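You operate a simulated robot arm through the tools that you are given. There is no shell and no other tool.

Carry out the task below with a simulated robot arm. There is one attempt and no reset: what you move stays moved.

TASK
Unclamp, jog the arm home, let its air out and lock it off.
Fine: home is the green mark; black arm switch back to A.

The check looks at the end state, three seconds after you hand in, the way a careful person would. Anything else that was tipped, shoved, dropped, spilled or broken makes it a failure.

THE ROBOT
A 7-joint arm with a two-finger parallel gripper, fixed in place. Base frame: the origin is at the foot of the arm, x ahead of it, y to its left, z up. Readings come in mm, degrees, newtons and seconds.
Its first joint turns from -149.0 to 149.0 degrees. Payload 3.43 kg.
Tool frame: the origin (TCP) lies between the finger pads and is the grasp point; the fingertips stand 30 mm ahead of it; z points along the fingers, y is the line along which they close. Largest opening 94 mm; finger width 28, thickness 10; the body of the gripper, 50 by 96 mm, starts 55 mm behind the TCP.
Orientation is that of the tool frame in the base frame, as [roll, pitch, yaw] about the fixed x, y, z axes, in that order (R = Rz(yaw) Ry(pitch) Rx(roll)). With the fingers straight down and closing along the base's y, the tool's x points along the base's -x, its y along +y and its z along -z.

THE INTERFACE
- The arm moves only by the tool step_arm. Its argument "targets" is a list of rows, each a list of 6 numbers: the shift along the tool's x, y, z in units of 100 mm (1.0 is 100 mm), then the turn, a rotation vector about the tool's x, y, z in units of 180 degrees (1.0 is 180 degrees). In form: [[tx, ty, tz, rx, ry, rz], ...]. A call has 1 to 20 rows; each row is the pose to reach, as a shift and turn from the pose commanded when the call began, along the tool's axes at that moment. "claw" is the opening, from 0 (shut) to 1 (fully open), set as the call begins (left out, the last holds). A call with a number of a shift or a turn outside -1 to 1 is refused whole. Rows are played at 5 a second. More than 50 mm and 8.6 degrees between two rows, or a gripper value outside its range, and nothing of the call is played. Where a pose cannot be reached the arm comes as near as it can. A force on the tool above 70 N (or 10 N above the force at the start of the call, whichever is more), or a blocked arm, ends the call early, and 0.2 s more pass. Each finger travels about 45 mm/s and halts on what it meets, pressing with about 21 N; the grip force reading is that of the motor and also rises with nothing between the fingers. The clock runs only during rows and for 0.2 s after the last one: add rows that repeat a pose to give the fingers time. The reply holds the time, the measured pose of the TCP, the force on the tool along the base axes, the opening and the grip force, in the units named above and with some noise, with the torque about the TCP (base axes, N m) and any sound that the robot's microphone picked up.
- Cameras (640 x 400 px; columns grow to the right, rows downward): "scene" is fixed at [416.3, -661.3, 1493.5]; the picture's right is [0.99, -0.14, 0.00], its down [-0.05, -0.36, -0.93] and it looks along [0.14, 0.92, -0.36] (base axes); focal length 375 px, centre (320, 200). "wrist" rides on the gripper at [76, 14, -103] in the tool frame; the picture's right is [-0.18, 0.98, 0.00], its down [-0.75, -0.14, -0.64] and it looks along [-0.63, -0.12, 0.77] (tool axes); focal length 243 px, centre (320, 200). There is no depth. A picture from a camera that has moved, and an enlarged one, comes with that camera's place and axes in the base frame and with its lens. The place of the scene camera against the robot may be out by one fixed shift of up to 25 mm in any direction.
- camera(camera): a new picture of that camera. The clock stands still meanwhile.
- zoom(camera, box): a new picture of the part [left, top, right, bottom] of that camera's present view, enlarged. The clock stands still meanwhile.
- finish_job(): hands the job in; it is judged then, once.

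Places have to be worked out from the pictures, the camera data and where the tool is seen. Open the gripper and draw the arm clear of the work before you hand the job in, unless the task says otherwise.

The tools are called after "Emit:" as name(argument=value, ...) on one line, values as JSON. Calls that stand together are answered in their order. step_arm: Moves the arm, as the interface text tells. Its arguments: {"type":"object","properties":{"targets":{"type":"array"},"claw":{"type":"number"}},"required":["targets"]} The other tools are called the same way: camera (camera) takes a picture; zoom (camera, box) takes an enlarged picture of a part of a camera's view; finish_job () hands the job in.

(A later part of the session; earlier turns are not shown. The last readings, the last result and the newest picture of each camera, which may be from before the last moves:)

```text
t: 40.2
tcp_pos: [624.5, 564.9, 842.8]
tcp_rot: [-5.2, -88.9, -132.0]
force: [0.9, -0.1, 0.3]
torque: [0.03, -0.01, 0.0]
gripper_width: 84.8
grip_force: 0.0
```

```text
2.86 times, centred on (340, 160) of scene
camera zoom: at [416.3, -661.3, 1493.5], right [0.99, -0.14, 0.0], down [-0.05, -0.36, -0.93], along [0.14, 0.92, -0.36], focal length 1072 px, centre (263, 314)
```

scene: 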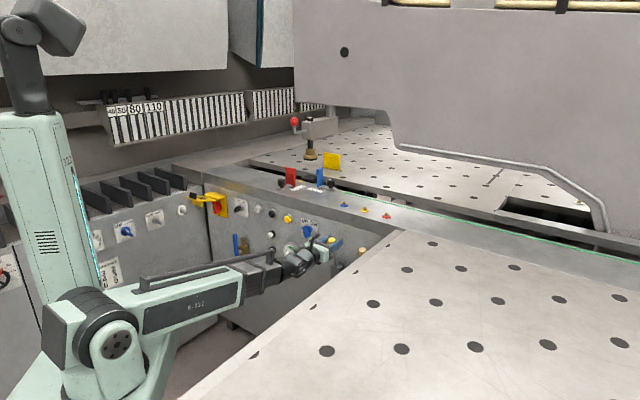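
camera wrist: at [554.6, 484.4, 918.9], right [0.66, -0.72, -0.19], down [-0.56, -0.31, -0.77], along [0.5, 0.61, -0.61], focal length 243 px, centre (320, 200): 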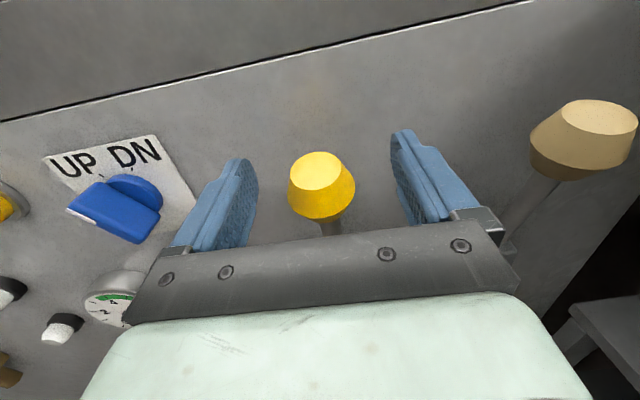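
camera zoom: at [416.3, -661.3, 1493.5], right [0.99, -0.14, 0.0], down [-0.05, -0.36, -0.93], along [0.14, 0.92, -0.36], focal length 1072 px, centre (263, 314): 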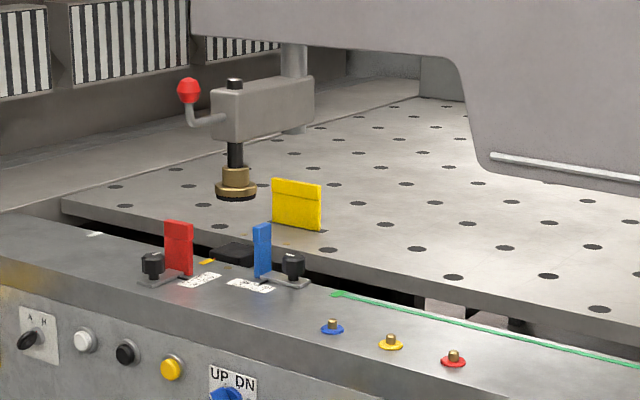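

The plate is back within about half a millimetre. So the yellow lever is the yellow stop; for the arm's jog, the row of black, white and yellow push buttons right beside the A/H key is the likely control. I retreat and go in front of the black button at about (420, 858, 851).

Emit:
step_arm(targets=[[0, 0, -0.3, 0, 0, 0], [0, 0, -0.6, 0, 0, 0]])

Emit:
step_arm(targets=[[0.02, -0.45, -0.02, 0.005, 0, 0], [0.04, -0.9, -0.04, 0.01, 0, 0], [0.04, -1, -0.04, 0.017, 0, 0]], claw=0)

Emit:
step_arm(targets=[[0.0, -0.45, 0, 0, 0, 0], [0.0, -0.9, 0, 0, 0, 0], [0.0, -1, 0, 0, 0, 0]])

Emit:
step_arm(targets=[[0.0, -0.45, 0, 0, 0, 0], [0.0, -0.9, 0, 0, 0, 0], [0.0, -1, 0, 0, 0, 0]])

Emit:
camera(camera="wrist")

```text
t: 40.8
tcp_pos: [580.3, 523.9, 842.9]
tcp_rot: [-5.4, -88.9, -132.0]
force: [0.8, 0.5, -0.4]
torque: [-0.03, -0.01, 0.01]
gripper_width: 84.9
grip_force: 0.0
```

```text
t: 41.6
tcp_pos: [507.9, 596.7, 846.2]
tcp_rot: [0.2, -89.0, -134.5]
force: [0.6, 0.4, -0.2]
torque: [-0.01, -0.04, 0.03]
gripper_width: 14.1
grip_force: 0.0
```

```text
t: 42.4
tcp_pos: [436.6, 664.6, 847.4]
tcp_rot: [-2.0, -89.0, -132.3]
force: [0.2, -0.5, 0.3]
torque: [-0.01, -0.01, 0.02]
gripper_width: 0.2
grip_force: 21.4
```

```text
t: 43.2
tcp_pos: [364.1, 735.6, 845.9]
tcp_rot: [-0.5, -88.9, -133.9]
force: [0.8, 0.3, -0.2]
torque: [-0.01, 0.01, 0.02]
gripper_width: 0.0
grip_force: 21.3
```

```text
taken
camera wrist: at [301.1, 651.2, 920.8], right [0.71, -0.68, -0.18], down [-0.54, -0.35, -0.77], along [0.46, 0.64, -0.62], focal length 243 px, centre (320, 200)
```

wrist: 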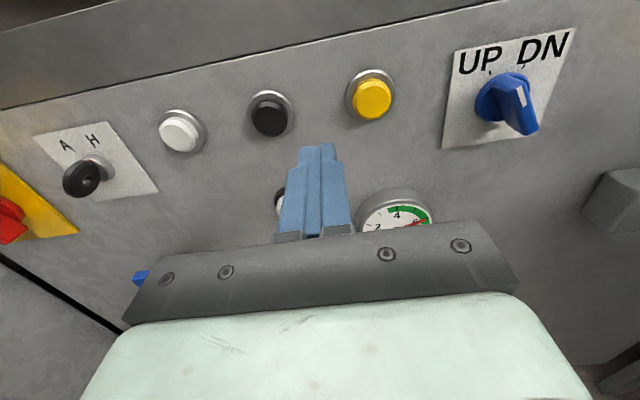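

The black button triangulates to (415, 853, 851) again. I align the closed fingertips with it, leaving about 30 mm gap.

Emit:
step_arm(targets=[[0.02, -0.25, 0.2, 0, 0, 0], [0.04, -0.458, 0.4, 0, 0, 0], [0.04, -0.458, 0.6, 0, 0, 0], [0.04, -0.458, 0.6, 0, 0, 0]])

Emit:
camera(camera="wrist")

Emit:
camera(camera="scene")

```text
t: 44.2
tcp_pos: [374.9, 813.6, 852.1]
tcp_rot: [-1.6, -89.0, -132.6]
force: [0.0, -0.2, 0.3]
torque: [0.0, 0.0, 0.0]
gripper_width: 0.0
grip_force: 21.2
```

```text
taken
camera wrist: at [311.4, 729.2, 926.2], right [0.71, -0.68, -0.18], down [-0.54, -0.35, -0.77], along [0.46, 0.64, -0.62], focal length 243 px, centre (320, 200)
```

wrist: 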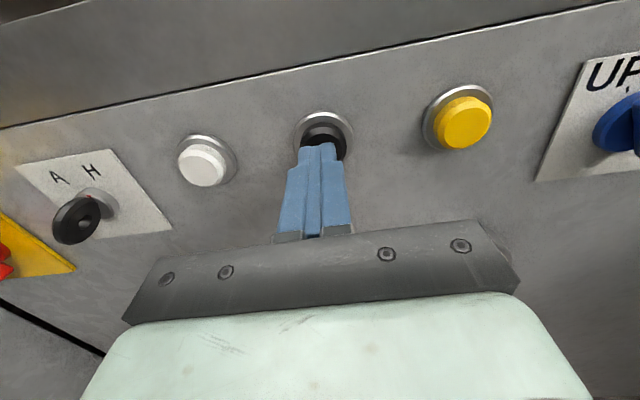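

```text
taken
```

scene: 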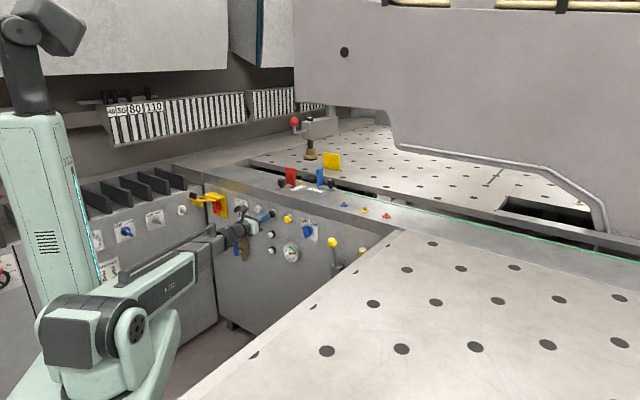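

The fingertips point at the black button's centre with about 26 mm to go. I advance until just touching and slightly pressing, watching the force.

Emit:
step_arm(targets=[[0, 0, 0.15, 0, 0, 0], [0, 0, 0.22, 0, 0, 0], [0, 0, 0.26, 0, 0, 0]])

Emit:
zoom(camera="scene", box=[260, 90, 420, 230])

```text
t: 45.0
tcp_pos: [389.9, 827.6, 852.1]
tcp_rot: [-1.9, -88.9, -132.2]
force: [-29.9, -27.3, -5.4]
torque: [-0.41, 0.37, 0.02]
gripper_width: 0.0
grip_force: 20.9
heard: click
```

```text
2.86 times, centred on (340, 160) of scene
camera zoom: at [416.3, -661.3, 1493.5], right [0.99, -0.14, 0.0], down [-0.05, -0.36, -0.93], along [0.14, 0.92, -0.36], focal length 1072 px, centre (263, 314)
```

zoom: 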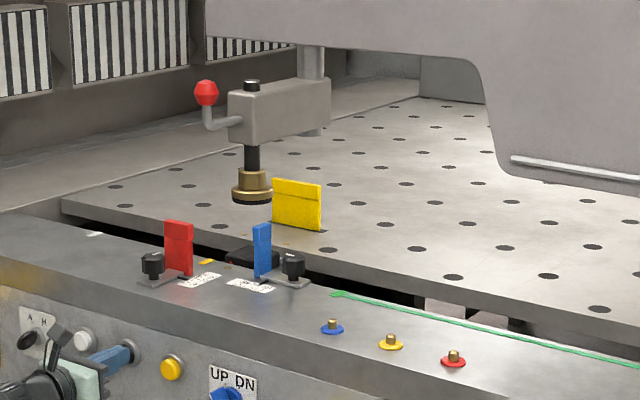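

Pressing the black button clicked and the whole arm gantry moved right by roughly 30 mm, toward the green mark. I keep holding it for a short while and measure the speed.

Emit:
step_arm(targets=[[0, 0, 0, 0, 0, 0]])

Emit:
zoom(camera="scene", box=[260, 90, 420, 230])

```text
t: 45.4
tcp_pos: [390.9, 827.3, 851.9]
tcp_rot: [-2.3, -88.9, -131.8]
force: [-42.2, -39.5, -9.4]
torque: [-0.67, 0.6, 0.03]
gripper_width: 0.3
grip_force: 21.2
```

```text
2.86 times, centred on (340, 160) of scene
camera zoom: at [416.3, -661.3, 1493.5], right [0.99, -0.14, 0.0], down [-0.05, -0.36, -0.93], along [0.14, 0.92, -0.36], focal length 1072 px, centre (263, 314)
```

zoom: 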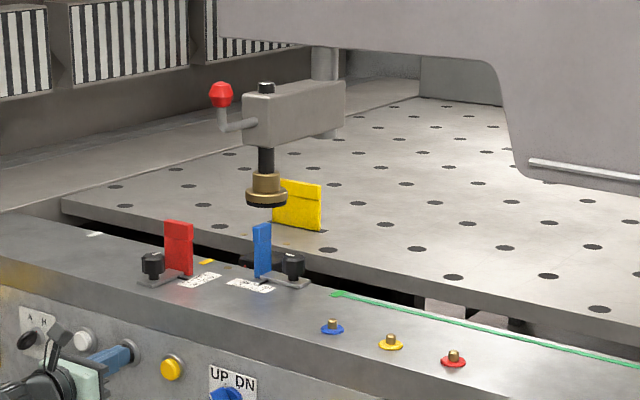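

The arm moves about 73 mm/s while the button is held. The green mark is about 252 mm from the start (where the spindle lined up with the yellow mark), and I've covered about 61 mm. I hold for 1.6 s more and re-measure.

Emit:
step_arm(targets=[[0, 0, 0, 0, 0, 0], [0, 0, 0, 0, 0, 0], [0, 0, 0, 0, 0, 0], [0, 0, 0, 0, 0, 0], [0, 0, 0, 0, 0, 0], [0, 0, 0, 0, 0, 0], [0, 0, 0, 0, 0, 0]])

Emit:
zoom(camera="scene", box=[260, 90, 420, 230])

Emit:
camera(camera="scene")

```text
t: 45.9
tcp_pos: [389.6, 827.0, 852.3]
tcp_rot: [-0.1, -88.9, -134.0]
force: [-16.3, -14.2, 5.4]
torque: [-0.05, 0.08, 0.07]
gripper_width: 0.0
grip_force: 21.1
stopped in row 2: the force on the tool passed its limit at 71 N (the readings are from after the stop); the commanded pose is now the measured one
```

```text
2.86 times, centred on (340, 160) of scene
camera zoom: at [416.3, -661.3, 1493.5], right [0.99, -0.14, 0.0], down [-0.05, -0.36, -0.93], along [0.14, 0.92, -0.36], focal length 1072 px, centre (263, 314)
```

zoom: 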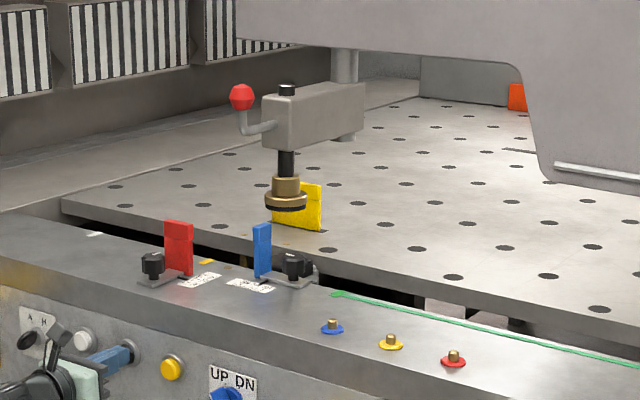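

```text
taken
```

scene: 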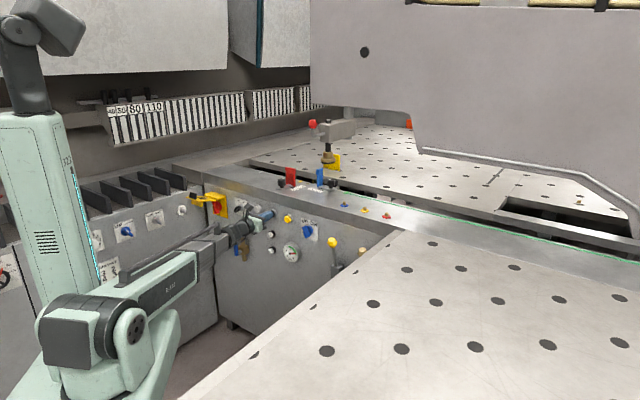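

The press force had crept over the limit, but the arm reads about 98 mm travelled so far. The press is lighter now (~21 N); I continue holding for about 1.4 s.

Emit:
step_arm(targets=[[0, 0, 0, 0, 0, 0], [0, 0, 0, 0, 0, 0], [0, 0, 0, 0, 0, 0], [0, 0, 0, 0, 0, 0], [0, 0, 0, 0, 0, 0], [0, 0, 0, 0, 0, 0]])

Emit:
zoom(camera="scene", box=[260, 90, 420, 230])

```text
t: 47.3
tcp_pos: [390.7, 827.7, 852.1]
tcp_rot: [-3.4, -88.9, -130.6]
force: [-29.6, -22.8, 5.4]
torque: [-0.19, 0.19, 0.07]
gripper_width: 0.0
grip_force: 21.2
```

```text
2.86 times, centred on (340, 160) of scene
camera zoom: at [416.3, -661.3, 1493.5], right [0.99, -0.14, 0.0], down [-0.05, -0.36, -0.93], along [0.14, 0.92, -0.36], focal length 1072 px, centre (263, 314)
```

zoom: 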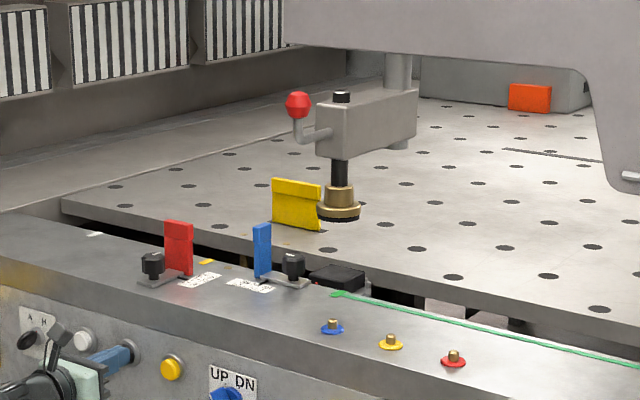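

The black block's carriage moves with the arm, and about 55–59 mm remain by both measures. I zoom in to look for the pointer near the slot edge.

Emit:
zoom(camera="scene", box=[320, 165, 400, 215])

Emit:
zoom(camera="scene", box=[290, 160, 370, 210])

```text
8.00 times, centred on (360, 190) of scene
camera zoom: at [416.3, -661.3, 1493.5], right [0.99, -0.14, 0.0], down [-0.05, -0.36, -0.93], along [0.14, 0.92, -0.36], focal length 3002 px, centre (0, 280)
```

zoom: 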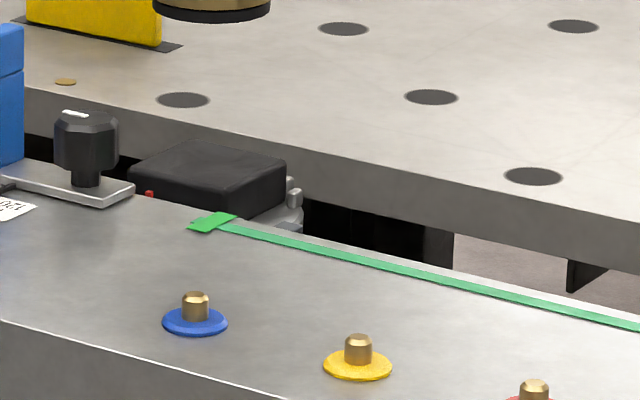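

```text
8.00 times, centred on (330, 185) of scene
camera zoom: at [416.3, -661.3, 1493.5], right [0.99, -0.14, 0.0], down [-0.05, -0.36, -0.93], along [0.14, 0.92, -0.36], focal length 3002 px, centre (240, 320)
```

zoom: 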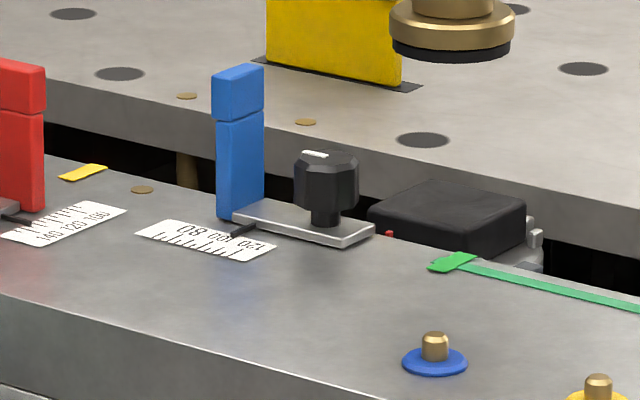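

There is a red pointer on the carriage, which sat at the end of the yellow tape at the start, and it must come to the end of the green tape. About 54 mm remain, so I hold one more row (0.4 s).

Emit:
step_arm(targets=[[0, 0, 0, 0, 0, 0]])

Emit:
zoom(camera="scene", box=[290, 160, 370, 210])

```text
t: 47.7
tcp_pos: [390.0, 827.8, 852.6]
tcp_rot: [-3.4, -88.9, -130.7]
force: [-29.9, -26.1, 4.2]
torque: [-0.19, 0.24, 0.06]
gripper_width: 0.0
grip_force: 20.7
```

```text
8.00 times, centred on (330, 185) of scene
camera zoom: at [416.3, -661.3, 1493.5], right [0.99, -0.14, 0.0], down [-0.05, -0.36, -0.93], along [0.14, 0.92, -0.36], focal length 3002 px, centre (240, 320)
```

zoom: 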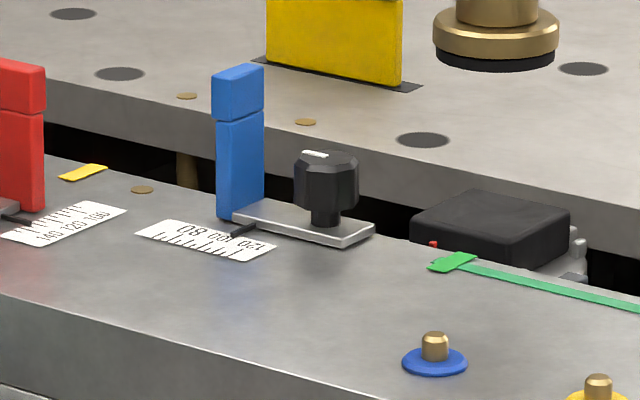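

The red pointer moved 44 zoom-pixels in 0.4 s and about 42 remain. I hold for one more row and then release with a slow-start retreat.

Emit:
step_arm(targets=[[0, 0, 0, 0, 0, 0], [0, 0, -0.04, 0, 0, 0], [0, 0, -0.3, 0, 0, 0]])

Emit:
zoom(camera="scene", box=[290, 160, 370, 210])

```text
t: 48.5
tcp_pos: [373.6, 808.3, 849.8]
tcp_rot: [-4.9, -89.0, -129.2]
force: [-1.1, -0.9, -0.5]
torque: [0.0, -0.02, 0.0]
gripper_width: 0.0
grip_force: 20.6
```

```text
8.00 times, centred on (330, 185) of scene
camera zoom: at [416.3, -661.3, 1493.5], right [0.99, -0.14, 0.0], down [-0.05, -0.36, -0.93], along [0.14, 0.92, -0.36], focal length 3002 px, centre (240, 320)
```

zoom: 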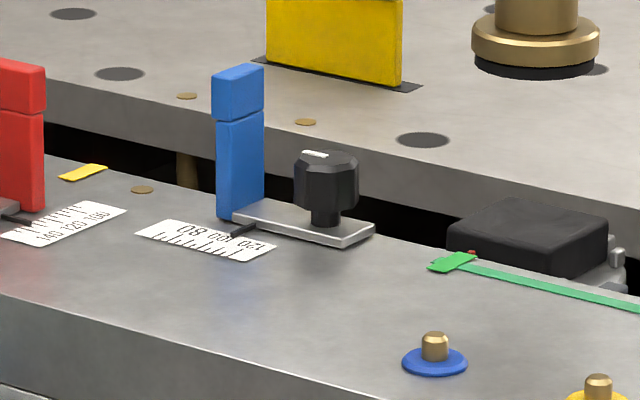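

The red pointer now sits right at the end of the green tape. I zoom tighter to judge the alignment against how it sat on the yellow tape.

Emit:
zoom(camera="scene", box=[336, 182, 360, 197])

Emit:
zoom(camera="scene", box=[288, 172, 312, 187])

Emit:
step_arm(targets=[[0, 0, -0.05, 0, 0, 0]])

Emit:
zoom(camera="scene", box=[336, 182, 360, 197])

Emit:
camera(camera="scene")

```text
16.00 times, centred on (348, 190) of scene
camera zoom: at [416.3, -661.3, 1493.5], right [0.99, -0.14, 0.0], down [-0.05, -0.36, -0.93], along [0.14, 0.92, -0.36], focal length 6003 px, centre (-128, 368)
```

zoom: 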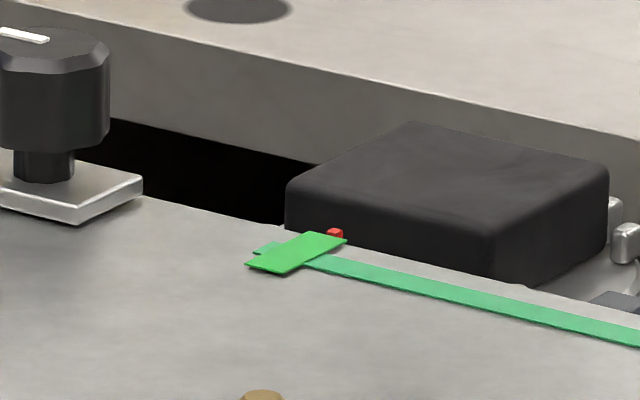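

```text
16.00 times, centred on (300, 180) of scene
camera zoom: at [416.3, -661.3, 1493.5], right [0.99, -0.14, 0.0], down [-0.05, -0.36, -0.93], along [0.14, 0.92, -0.36], focal length 6003 px, centre (640, 528)
```

zoom: 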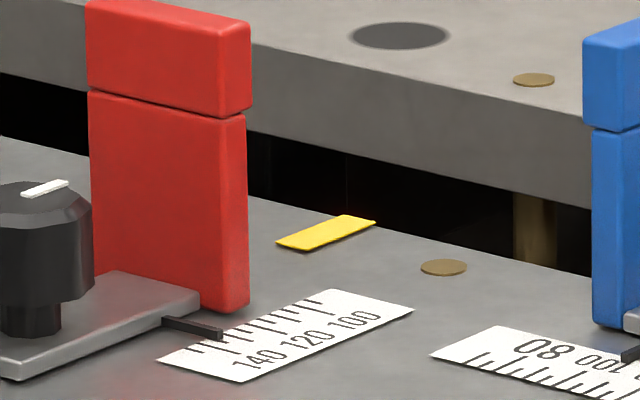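

```text
t: 48.9
tcp_pos: [369.8, 804.0, 851.1]
tcp_rot: [-3.9, -89.0, -130.2]
force: [-0.5, 0.3, 0.4]
torque: [0.03, 0.01, 0.01]
gripper_width: 0.0
grip_force: 21.2
```

```text
16.00 times, centred on (348, 190) of scene
camera zoom: at [416.3, -661.3, 1493.5], right [0.99, -0.14, 0.0], down [-0.05, -0.36, -0.93], along [0.14, 0.92, -0.36], focal length 6003 px, centre (-128, 368)
```

zoom: 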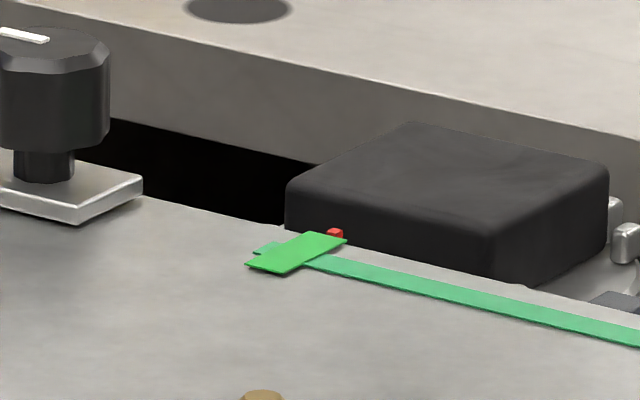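

```text
taken
```

scene: 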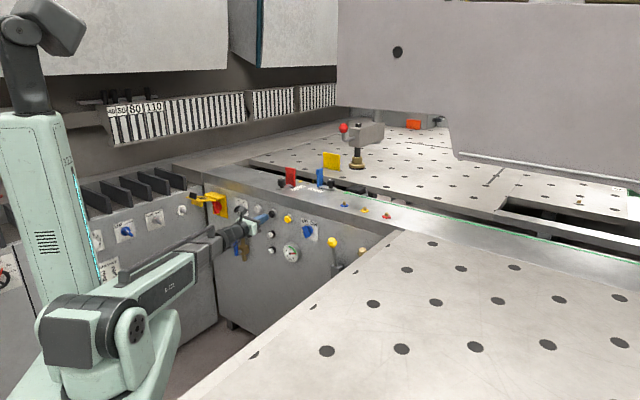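

The arm is parked with the red pointer on the green mark, and it has stopped. Next comes the air valve with the blue lever below the key; I retreat and move left and down to see it.

Emit:
step_arm(targets=[[0, 0, -0.45, 0, 0, 0], [-0.2, -0.3, -0.5, 0, 0, 0], [-0.4, -0.7, -0.5, 0, 0, 0], [-0.5, -1, -0.5, 0, 0, 0]])

Emit:
step_arm(targets=[[-0.2, -0.4, 0, 0, 0, 0], [-0.4, -0.8, 0, 0, 0, 0]])

Emit:
camera(camera="wrist")

Emit:
camera(camera="scene")

```text
t: 49.9
tcp_pos: [260.6, 839.3, 796.8]
tcp_rot: [-2.9, -89.0, -131.3]
force: [0.3, -1.1, -0.2]
torque: [0.03, 0.01, 0.02]
gripper_width: 0.1
grip_force: 21.1
```

```text
t: 50.5
tcp_pos: [203.2, 893.8, 759.3]
tcp_rot: [-2.9, -89.0, -131.1]
force: [-0.1, -1.5, 1.2]
torque: [0.01, -0.04, -0.01]
gripper_width: 0.0
grip_force: 21.8
```

```text
taken
camera wrist: at [141.3, 809.7, 833.0], right [0.71, -0.68, -0.18], down [-0.54, -0.35, -0.77], along [0.46, 0.64, -0.62], focal length 243 px, centre (320, 200)
```

wrist: 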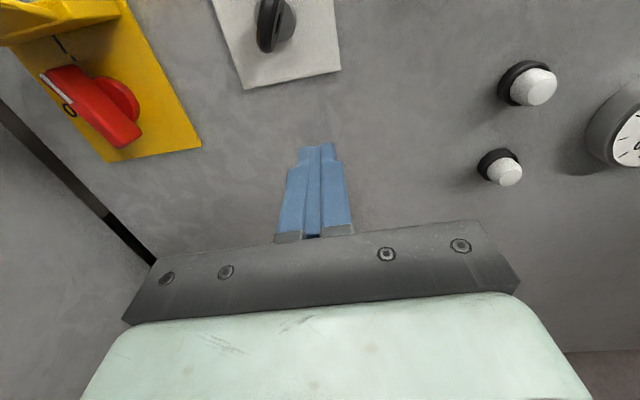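

```text
taken
```

scene: 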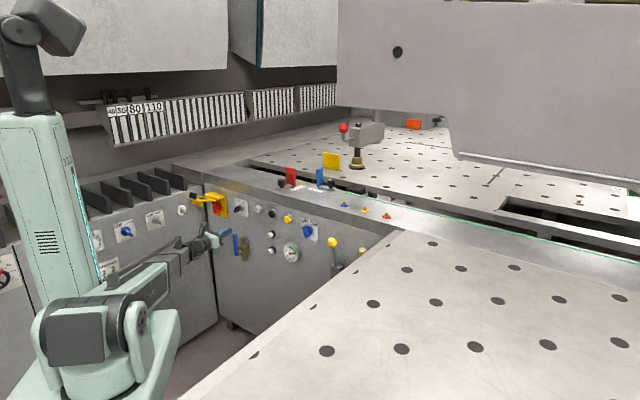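

From here the isolator shows well, while the valve is hidden below the gripper, a bit to the right. I zoom on the isolator and then move right and up to see the valve.

Emit:
zoom(camera="wrist", box=[0, 0, 240, 170])

Emit:
step_arm(targets=[[0.1, 0.4, -0.2, 0, 0, 0], [0.2, 0.8, -0.4, 0, 0, 0], [0.2, 1, -0.5, 0, 0, 0]])

Emit:
camera(camera="wrist")

Emit:
zoom(camera="scene", box=[205, 215, 285, 275])

```text
2.35 times, centred on (120, 85) of wrist
camera zoom: at [141.3, 809.7, 833.0], right [0.71, -0.68, -0.18], down [-0.54, -0.35, -0.77], along [0.46, 0.64, -0.62], focal length 571 px, centre (791, 471)
```

zoom: 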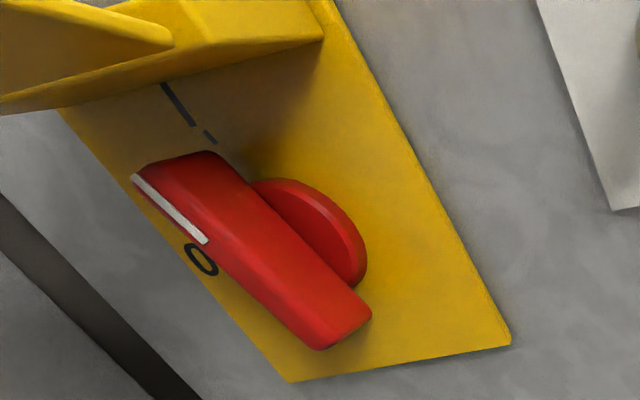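

```text
t: 51.3
tcp_pos: [241.3, 786.2, 778.6]
tcp_rot: [-2.0, -89.0, -132.1]
force: [0.0, 1.1, 1.2]
torque: [-0.03, -0.02, 0.0]
gripper_width: 0.0
grip_force: 21.0
```

```text
taken
camera wrist: at [178.7, 701.8, 853.4], right [0.71, -0.68, -0.18], down [-0.54, -0.35, -0.77], along [0.46, 0.64, -0.62], focal length 243 px, centre (320, 200)
```

wrist: 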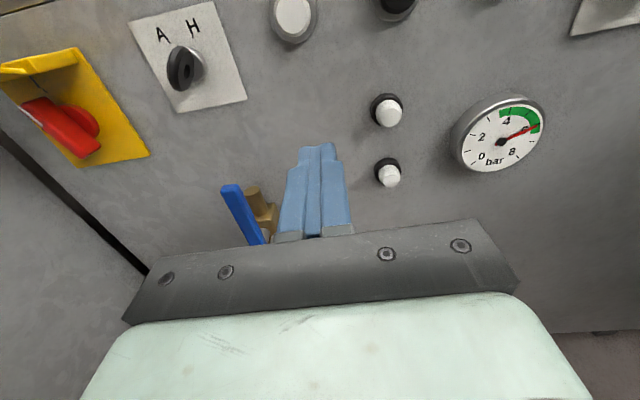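

```text
6.67 times, centred on (245, 245) of scene
camera zoom: at [416.3, -661.3, 1493.5], right [0.99, -0.14, 0.0], down [-0.05, -0.36, -0.93], along [0.14, 0.92, -0.36], focal length 2501 px, centre (820, -100)
```

zoom: 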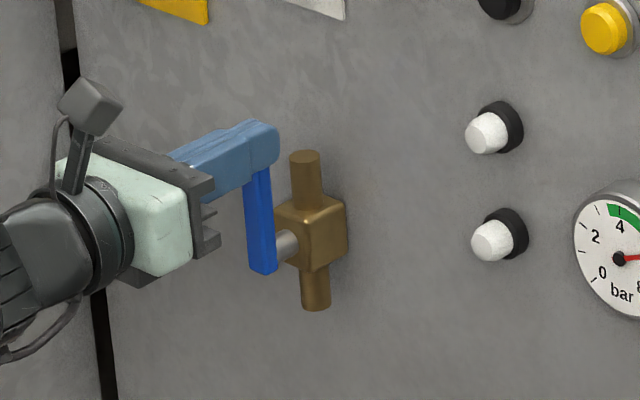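

The isolator handle is at I, with 0 to its left, a quarter turn counter-clockwise. The valve lever's upper end is about (237, 934, 721), ~76 mm off the panel, with its pivot near z≈634. I bring the closed fingers to the left of the lever's upper part.

Emit:
step_arm(targets=[[-0.15, -0.35, 0, 0, 0, 0], [-0.3, -0.7, 0.05, 0, 0, 0], [-0.35, -0.85, 0.1, 0, 0, 0]])

Emit:
step_arm(targets=[[-0.15, -0.25, 0.1, 0, 0, 0], [-0.32, -0.46, 0.2, 0, 0, 0]])

Emit:
camera(camera="wrist")

Emit:
zoom(camera="scene", box=[205, 215, 285, 275])

```text
t: 52.1
tcp_pos: [188.0, 853.8, 746.5]
tcp_rot: [-3.2, -89.0, -130.9]
force: [-0.1, -0.1, 0.4]
torque: [0.01, 0.01, 0.01]
gripper_width: 0.0
grip_force: 20.9
```

```text
t: 52.7
tcp_pos: [169.1, 900.8, 715.1]
tcp_rot: [-4.7, -89.0, -129.4]
force: [0.9, 0.3, -0.2]
torque: [0.02, -0.01, 0.0]
gripper_width: 0.0
grip_force: 21.1
```

```text
taken
camera wrist: at [106.2, 816.5, 788.8], right [0.71, -0.68, -0.19], down [-0.54, -0.35, -0.76], along [0.46, 0.64, -0.62], focal length 243 px, centre (320, 200)
```

wrist: 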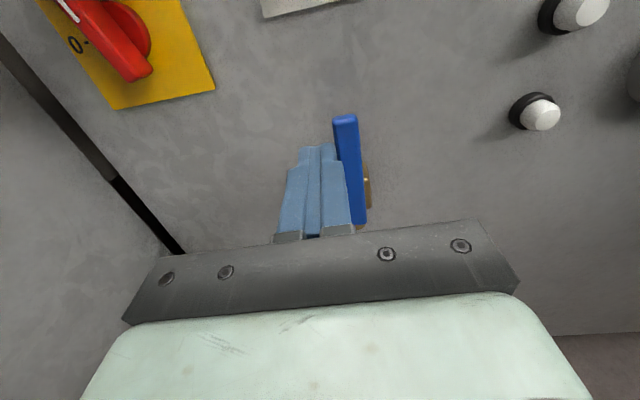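

```text
6.67 times, centred on (245, 245) of scene
camera zoom: at [416.3, -661.3, 1493.5], right [0.99, -0.14, 0.0], down [-0.05, -0.36, -0.93], along [0.14, 0.92, -0.36], focal length 2501 px, centre (820, -100)
```

zoom: 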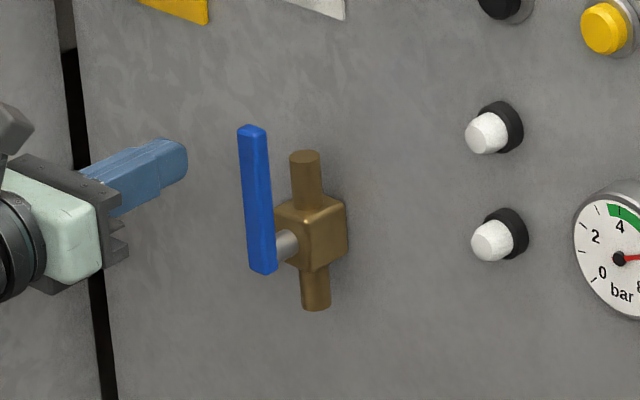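

The lever's top is at about (240, 945, 716), 66 mm off the panel, pivot near z 627. I drop to z≈692 just left of the lever and advance so the fingertips pass beside it.

Emit:
step_arm(targets=[[-0.23, -0.08, 0, 0, 0, 0], [-0.23, -0.08, 0.4, 0, 0, 0], [-0.23, -0.08, 0.65, 0, 0, 0], [-0.23, -0.08, 0.65, 0, 0, 0]])

Emit:
camera(camera="wrist")

Emit:
zoom(camera="scene", box=[205, 215, 285, 275])

```text
t: 53.7
tcp_pos: [207.1, 954.1, 690.6]
tcp_rot: [-3.6, -89.0, -130.4]
force: [0.6, 0.0, -0.2]
torque: [0.03, 0.0, -0.01]
gripper_width: 0.0
grip_force: 21.4
```

```text
taken
camera wrist: at [144.4, 869.3, 765.4], right [0.71, -0.68, -0.19], down [-0.54, -0.35, -0.76], along [0.46, 0.64, -0.62], focal length 243 px, centre (320, 200)
```

wrist: 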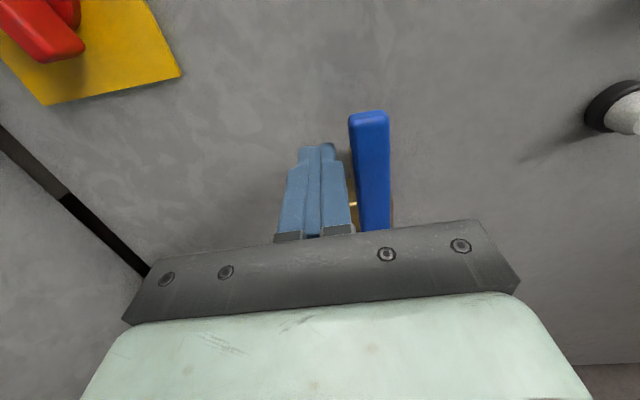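

```text
6.67 times, centred on (245, 245) of scene
camera zoom: at [416.3, -661.3, 1493.5], right [0.99, -0.14, 0.0], down [-0.05, -0.36, -0.93], along [0.14, 0.92, -0.36], focal length 2501 px, centre (820, -100)
```

zoom: 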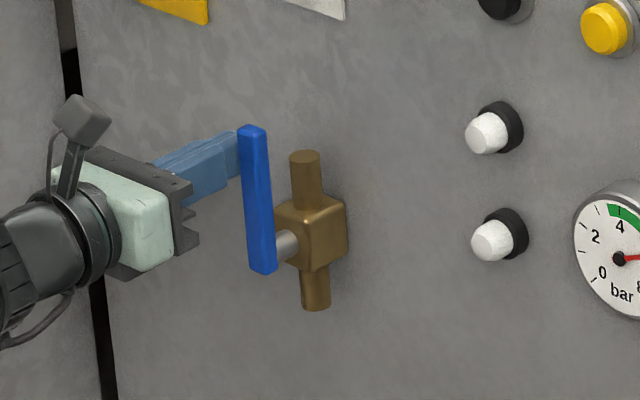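

The fingertips are beside the lever. I push right by about 30 mm and watch the force and the lever.

Emit:
step_arm(targets=[[0, 0.1, 0, 0, 0, 0], [0, 0.2, 0, 0, 0, 0], [0, 0.3, 0, 0, 0, 0]])

Emit:
zoom(camera="scene", box=[205, 215, 305, 275])

```text
t: 54.5
tcp_pos: [229.8, 932.2, 689.9]
tcp_rot: [-4.0, -89.0, -130.0]
force: [0.6, -0.4, -0.3]
torque: [0.02, 0.01, -0.01]
gripper_width: 0.1
grip_force: 20.8
```

```text
6.40 times, centred on (255, 245) of scene
camera zoom: at [416.3, -661.3, 1493.5], right [0.99, -0.14, 0.0], down [-0.05, -0.36, -0.93], along [0.14, 0.92, -0.36], focal length 2401 px, centre (736, -88)
```

zoom: 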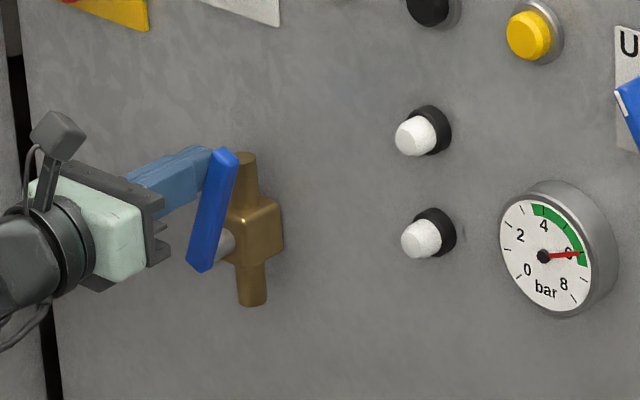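

The lever turns clockwise freely. I follow its arc to the right and down to horizontal.

Emit:
step_arm(targets=[[0.03, 0.12, 0, 0, 0, 0], [0.0, 0.28, 0, 0, 0, 0], [-0.096, 0.434, 0, 0, 0, 0], [-0.25, 0.56, 0, 0, 0, 0], [-0.36, 0.62, 0, 0, 0, 0], [-0.43, 0.645, 0, 0, 0, 0]])

Emit:
zoom(camera="scene", box=[205, 215, 305, 275])

```text
t: 55.9
tcp_pos: [278.1, 887.3, 648.1]
tcp_rot: [-2.2, -89.0, -131.8]
force: [-0.5, 0.7, -0.4]
torque: [0.0, 0.03, -0.03]
gripper_width: 0.0
grip_force: 21.2
```

```text
6.40 times, centred on (255, 245) of scene
camera zoom: at [416.3, -661.3, 1493.5], right [0.99, -0.14, 0.0], down [-0.05, -0.36, -0.93], along [0.14, 0.92, -0.36], focal length 2401 px, centre (736, -88)
```

zoom: 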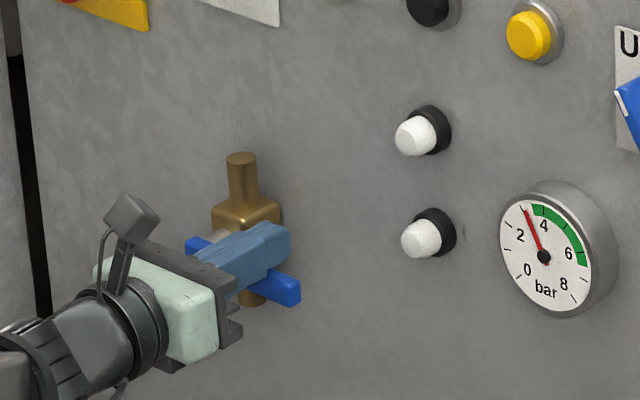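

The gauge is falling. I back the fingers up off the lever and let some time pass to see the gauge reach zero.

Emit:
step_arm(targets=[[0.1, 0, 0, 0, 0, 0], [0.2, 0, -0.2, 0, 0, 0], [0.2, 0, -0.6, 0, 0, 0], [0.2, 0, -0.8, 0, 0, 0], [0.2, 0, -0.8, 0, 0, 0], [0.2, 0, -0.8, 0, 0, 0]])

Emit:
zoom(camera="scene", box=[205, 215, 305, 275])

Emit:
camera(camera="wrist")

Emit:
camera(camera="scene")

```text
t: 57.3
tcp_pos: [222.4, 829.8, 664.8]
tcp_rot: [-3.5, -88.9, -130.6]
force: [-0.4, 0.3, 1.5]
torque: [0.02, -0.02, -0.02]
gripper_width: 0.0
grip_force: 20.5
```

```text
6.40 times, centred on (255, 245) of scene
camera zoom: at [416.3, -661.3, 1493.5], right [0.99, -0.14, 0.0], down [-0.05, -0.36, -0.93], along [0.14, 0.92, -0.36], focal length 2401 px, centre (736, -88)
```

zoom: 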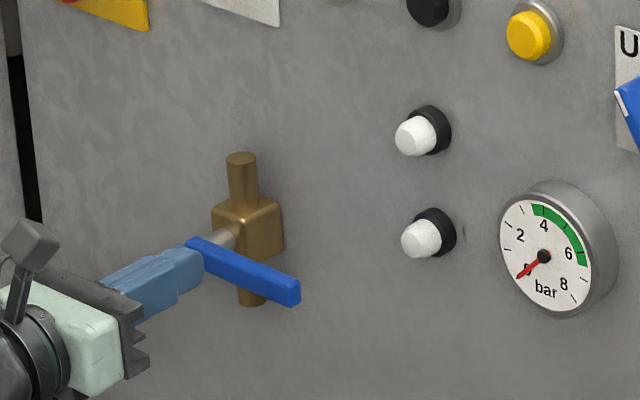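

```text
taken
camera wrist: at [158.6, 745.1, 740.0], right [0.71, -0.68, -0.19], down [-0.54, -0.35, -0.76], along [0.46, 0.64, -0.62], focal length 243 px, centre (320, 200)
```

wrist: 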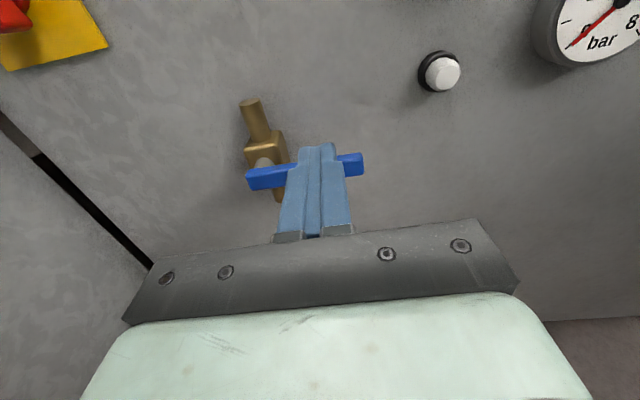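

```text
taken
```

scene: 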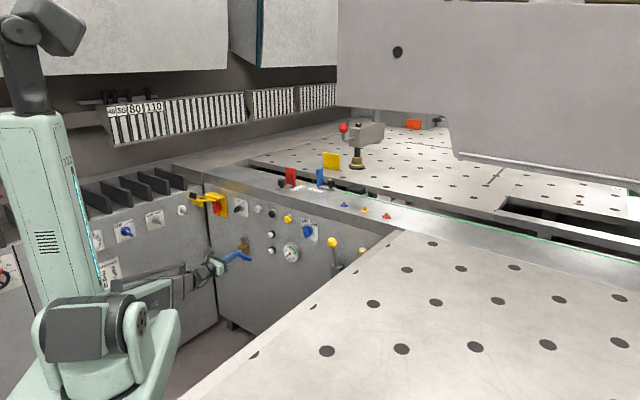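

The gauge reads 0, so the air is out. For the isolator under its raised cover, I pitch the tool up ~30° so the camera and gripper stay below the flap, and move left to look at it.

Emit:
step_arm(targets=[[0.08, -0.25, -0.1, 0, 0.034, 0], [0.16, -0.5, -0.2, 0, 0.068, 0], [0.24, -0.75, -0.3, 0, 0.102, 0], [0.3, -0.95, -0.35, 0, 0.135, 0], [0.3, -1, -0.35, 0, 0.167, 0]])

Emit:
camera(camera="wrist")

```text
t: 58.5
tcp_pos: [124.8, 877.2, 696.3]
tcp_rot: [-0.1, -58.7, -133.9]
force: [0.6, -0.1, 0.5]
torque: [0.02, 0.05, 0.02]
gripper_width: 0.0
grip_force: 20.9
```

```text
taken
camera wrist: at [45.7, 775.0, 709.6], right [0.77, -0.62, -0.16], down [-0.21, -0.02, -0.98], along [0.6, 0.79, -0.14], focal length 243 px, centre (320, 200)
```

wrist: 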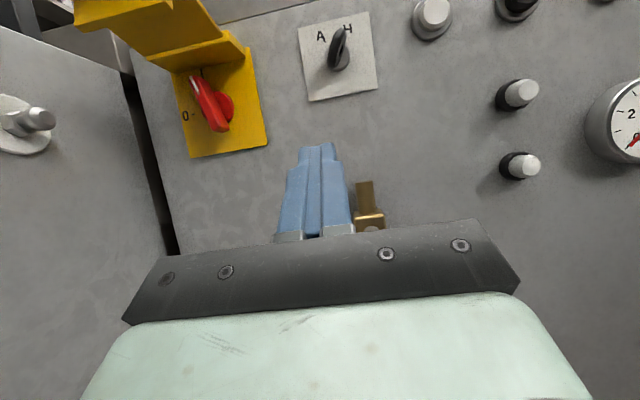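

A useful view from below the flap. I zoom in on the isolator.

Emit:
zoom(camera="wrist", box=[60, 0, 300, 170])

Emit:
step_arm(targets=[[0.05, -0.45, 0, 0, 0, 0], [0.1, -0.9, 0, 0, 0, 0], [0.1, -1, 0, 0, 0, 0]])

Emit:
camera(camera="wrist")

Emit:
zoom(camera="wrist", box=[180, 0, 420, 170])

```text
2.35 times, centred on (180, 85) of wrist
camera zoom: at [45.7, 775.0, 709.6], right [0.77, -0.62, -0.16], down [-0.21, -0.02, -0.98], along [0.6, 0.79, -0.14], focal length 571 px, centre (649, 471)
```

zoom: 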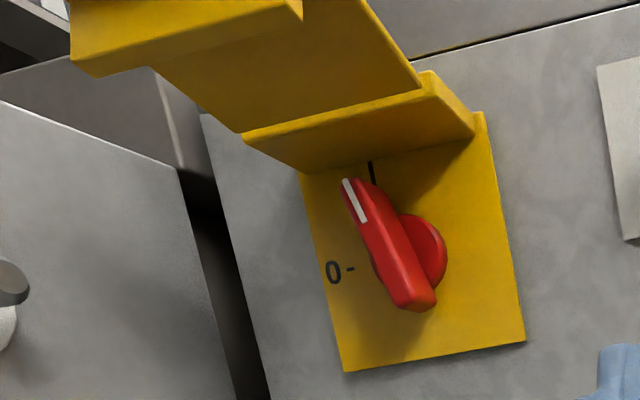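

```text
t: 59.3
tcp_pos: [50.4, 941.9, 706.9]
tcp_rot: [-0.2, -58.9, -134.0]
force: [-0.3, 0.2, -1.3]
torque: [-0.02, -0.01, 0.04]
gripper_width: 0.0
grip_force: 20.4
```

```text
taken
camera wrist: at [-28.6, 839.6, 720.0], right [0.77, -0.62, -0.16], down [-0.21, -0.02, -0.98], along [0.6, 0.79, -0.14], focal length 243 px, centre (320, 200)
```

wrist: 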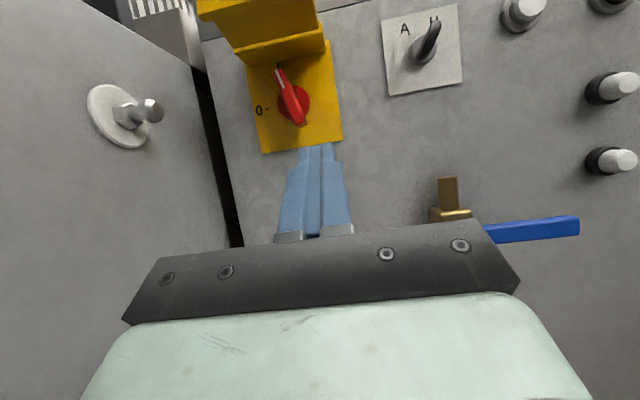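

```text
2.35 times, centred on (300, 85) of wrist
camera zoom: at [-28.6, 839.6, 720.0], right [0.77, -0.62, -0.16], down [-0.21, -0.02, -0.98], along [0.6, 0.79, -0.14], focal length 571 px, centre (367, 471)
```

zoom: 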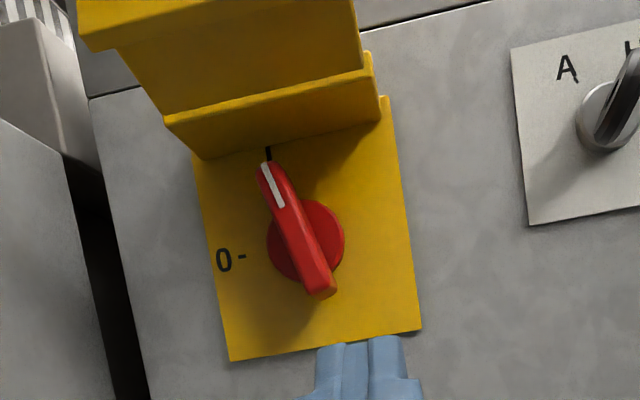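

The handle's axis is at about u=670 (along the panel), z≈803; its lower end must be pushed right so the marked end swings left to 0. I go to a point left of and below the lower end, yawing the tool 12° to stay clear of the left panel.

Emit:
step_arm(targets=[[-0.05, -0.2, 0.3, 0.019, 0, 0.0115], [-0.1, -0.4, 0.6, 0.038, 0, 0.023], [-0.155, -0.6, 0.95, 0.057, 0, 0.0344], [-0.155, -0.6, 0.95, 0.057, 0, 0.0344]])

Emit:
camera(camera="wrist")

Emit:
zoom(camera="scene", box=[170, 180, 250, 240])

```text
t: 60.3
tcp_pos: [69.2, 1045.8, 743.2]
tcp_rot: [-0.1, -59.0, -121.9]
force: [0.9, -1.1, -0.6]
torque: [-0.02, 0.01, -0.01]
gripper_width: 0.0
grip_force: 20.6
```

```text
taken
camera wrist: at [13.8, 930.2, 756.2], right [0.88, -0.44, -0.16], down [-0.21, -0.06, -0.98], along [0.42, 0.9, -0.14], focal length 243 px, centre (320, 200)
```

wrist: 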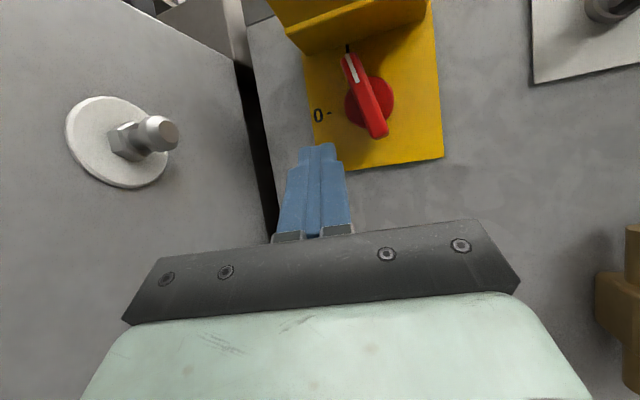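

```text
6.67 times, centred on (210, 210) of scene
camera zoom: at [416.3, -661.3, 1493.5], right [0.99, -0.14, 0.0], down [-0.05, -0.36, -0.93], along [0.14, 0.92, -0.36], focal length 2501 px, centre (1053, 133)
```

zoom: 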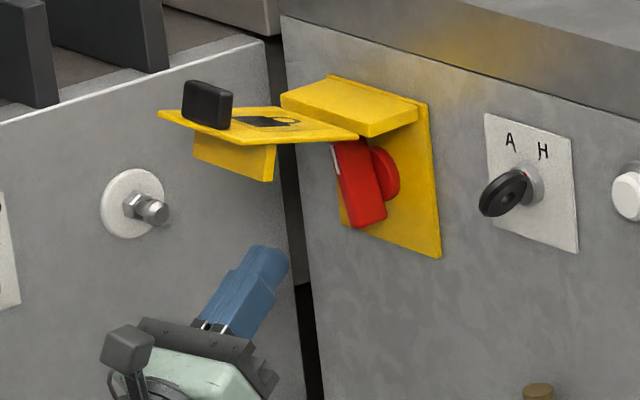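

The finger is left of and below the handle, which spans (u 665, z 773) to (u 681, z 832). I move in so the fingertips lie beside the lower end, about 14 mm off the plate.

Emit:
step_arm(targets=[[-0.08, 0.055, 0.21, 0, 0, 0], [-0.16, 0.115, 0.43, 0, 0, 0], [-0.238, 0.171, 0.649, 0, 0, 0], [-0.238, 0.171, 0.649, 0, 0, 0]])

Emit:
camera(camera="wrist")

Emit:
zoom(camera="scene", box=[170, 180, 250, 240])

```text
t: 61.3
tcp_pos: [121.1, 1093.3, 754.5]
tcp_rot: [-0.1, -58.9, -121.9]
force: [0.2, -0.4, 0.5]
torque: [-0.01, -0.02, -0.03]
gripper_width: 0.0
grip_force: 21.0
```

```text
taken
camera wrist: at [63.8, 977.6, 768.0], right [0.88, -0.44, -0.16], down [-0.21, -0.06, -0.98], along [0.42, 0.9, -0.14], focal length 243 px, centre (320, 200)
```

wrist: 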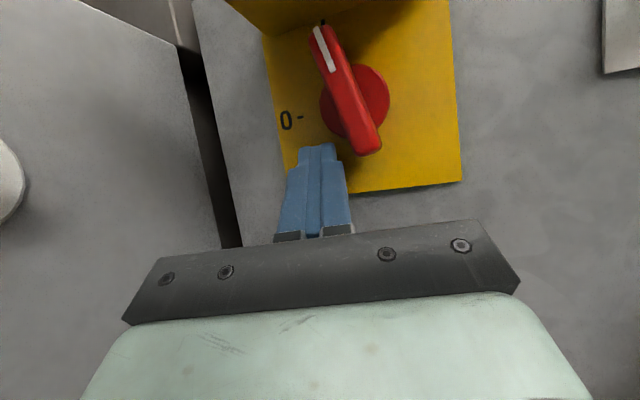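

```text
6.67 times, centred on (210, 210) of scene
camera zoom: at [416.3, -661.3, 1493.5], right [0.99, -0.14, 0.0], down [-0.05, -0.36, -0.93], along [0.14, 0.92, -0.36], focal length 2501 px, centre (1053, 133)
```

zoom: 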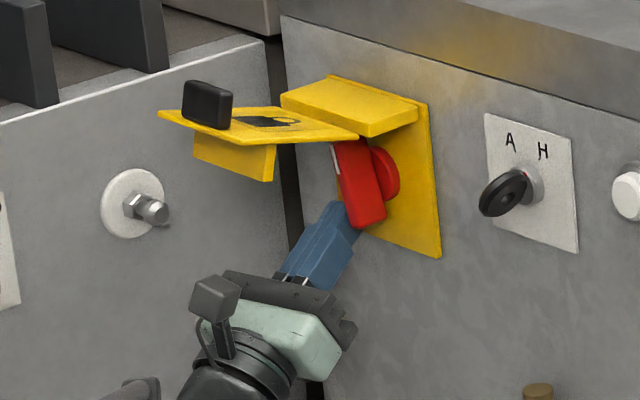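

The tips are beside the handle's lower end. I push it right along its arc in steps.

Emit:
step_arm(targets=[[0, 0.1, -0.03, 0, 0, 0], [0, 0.2, -0.055, 0, 0, 0], [0.03, 0.29, -0.06, 0, 0, 0], [0.06, 0.376, -0.066, 0, 0, 0]])

Emit:
camera(camera="wrist")

Emit:
zoom(camera="scene", box=[170, 180, 250, 240])

```text
t: 62.3
tcp_pos: [147.2, 1067.4, 755.2]
tcp_rot: [-0.2, -59.0, -122.0]
force: [0.4, -0.5, -0.3]
torque: [0.02, 0.02, 0.0]
gripper_width: 0.1
grip_force: 20.7
```

```text
taken
camera wrist: at [91.0, 952.0, 767.8], right [0.88, -0.44, -0.16], down [-0.21, -0.06, -0.98], along [0.42, 0.89, -0.14], focal length 243 px, centre (320, 200)
```

wrist: 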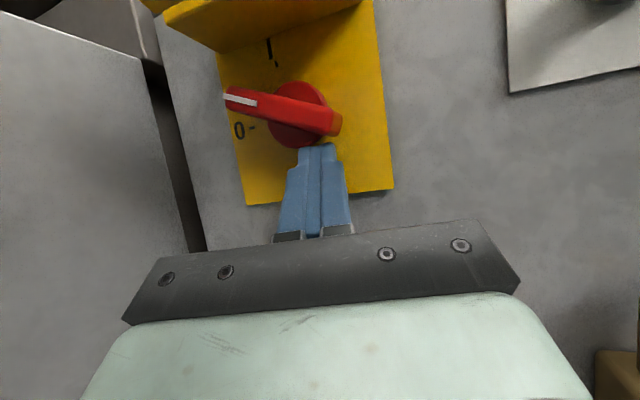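

```text
6.67 times, centred on (210, 210) of scene
camera zoom: at [416.3, -661.3, 1493.5], right [0.99, -0.14, 0.0], down [-0.05, -0.36, -0.93], along [0.14, 0.92, -0.36], focal length 2501 px, centre (1053, 133)
```

zoom: 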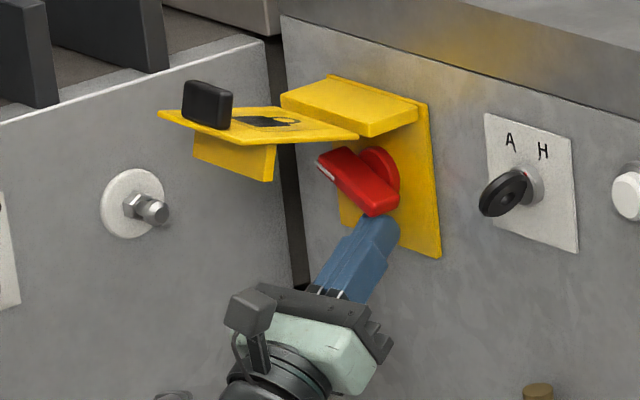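

The handle has swung about 70°. I continue, pushing up under its right end to bring it fully to 0.

Emit:
step_arm(targets=[[0.05, 0.06, 0.02, 0, 0, 0], [0.1, 0.1, 0.04, 0, 0, 0], [0.148, 0.13, 0.054, 0, 0, 0], [0.206, 0.146, 0.084, 0, 0, 0]])

Emit:
camera(camera="wrist")

Emit:
zoom(camera="scene", box=[170, 180, 250, 240])

```text
t: 63.3
tcp_pos: [154.1, 1059.2, 766.9]
tcp_rot: [0.5, -59.9, -122.2]
force: [-19.3, -3.4, -64.9]
torque: [-1.02, 0.08, -0.44]
gripper_width: 0.0
grip_force: 20.8
```

```text
taken
camera wrist: at [98.4, 944.2, 782.2], right [0.89, -0.44, -0.15], down [-0.21, -0.08, -0.97], along [0.41, 0.9, -0.16], focal length 243 px, centre (320, 200)
```

wrist: 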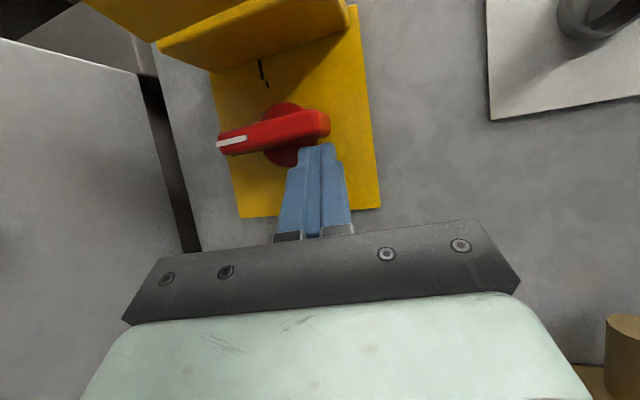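

```text
6.67 times, centred on (210, 210) of scene
camera zoom: at [416.3, -661.3, 1493.5], right [0.99, -0.14, 0.0], down [-0.05, -0.36, -0.93], along [0.14, 0.92, -0.36], focal length 2501 px, centre (1053, 133)
```

zoom: 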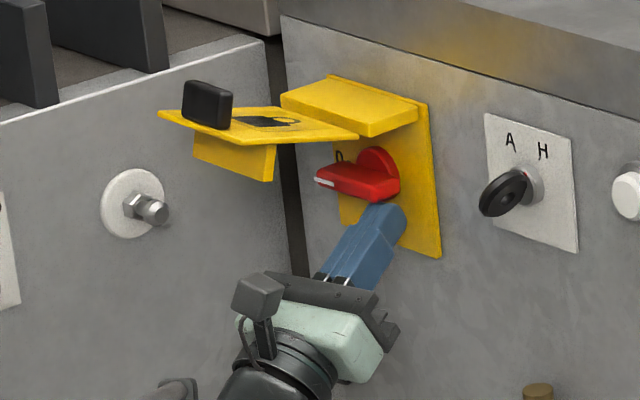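

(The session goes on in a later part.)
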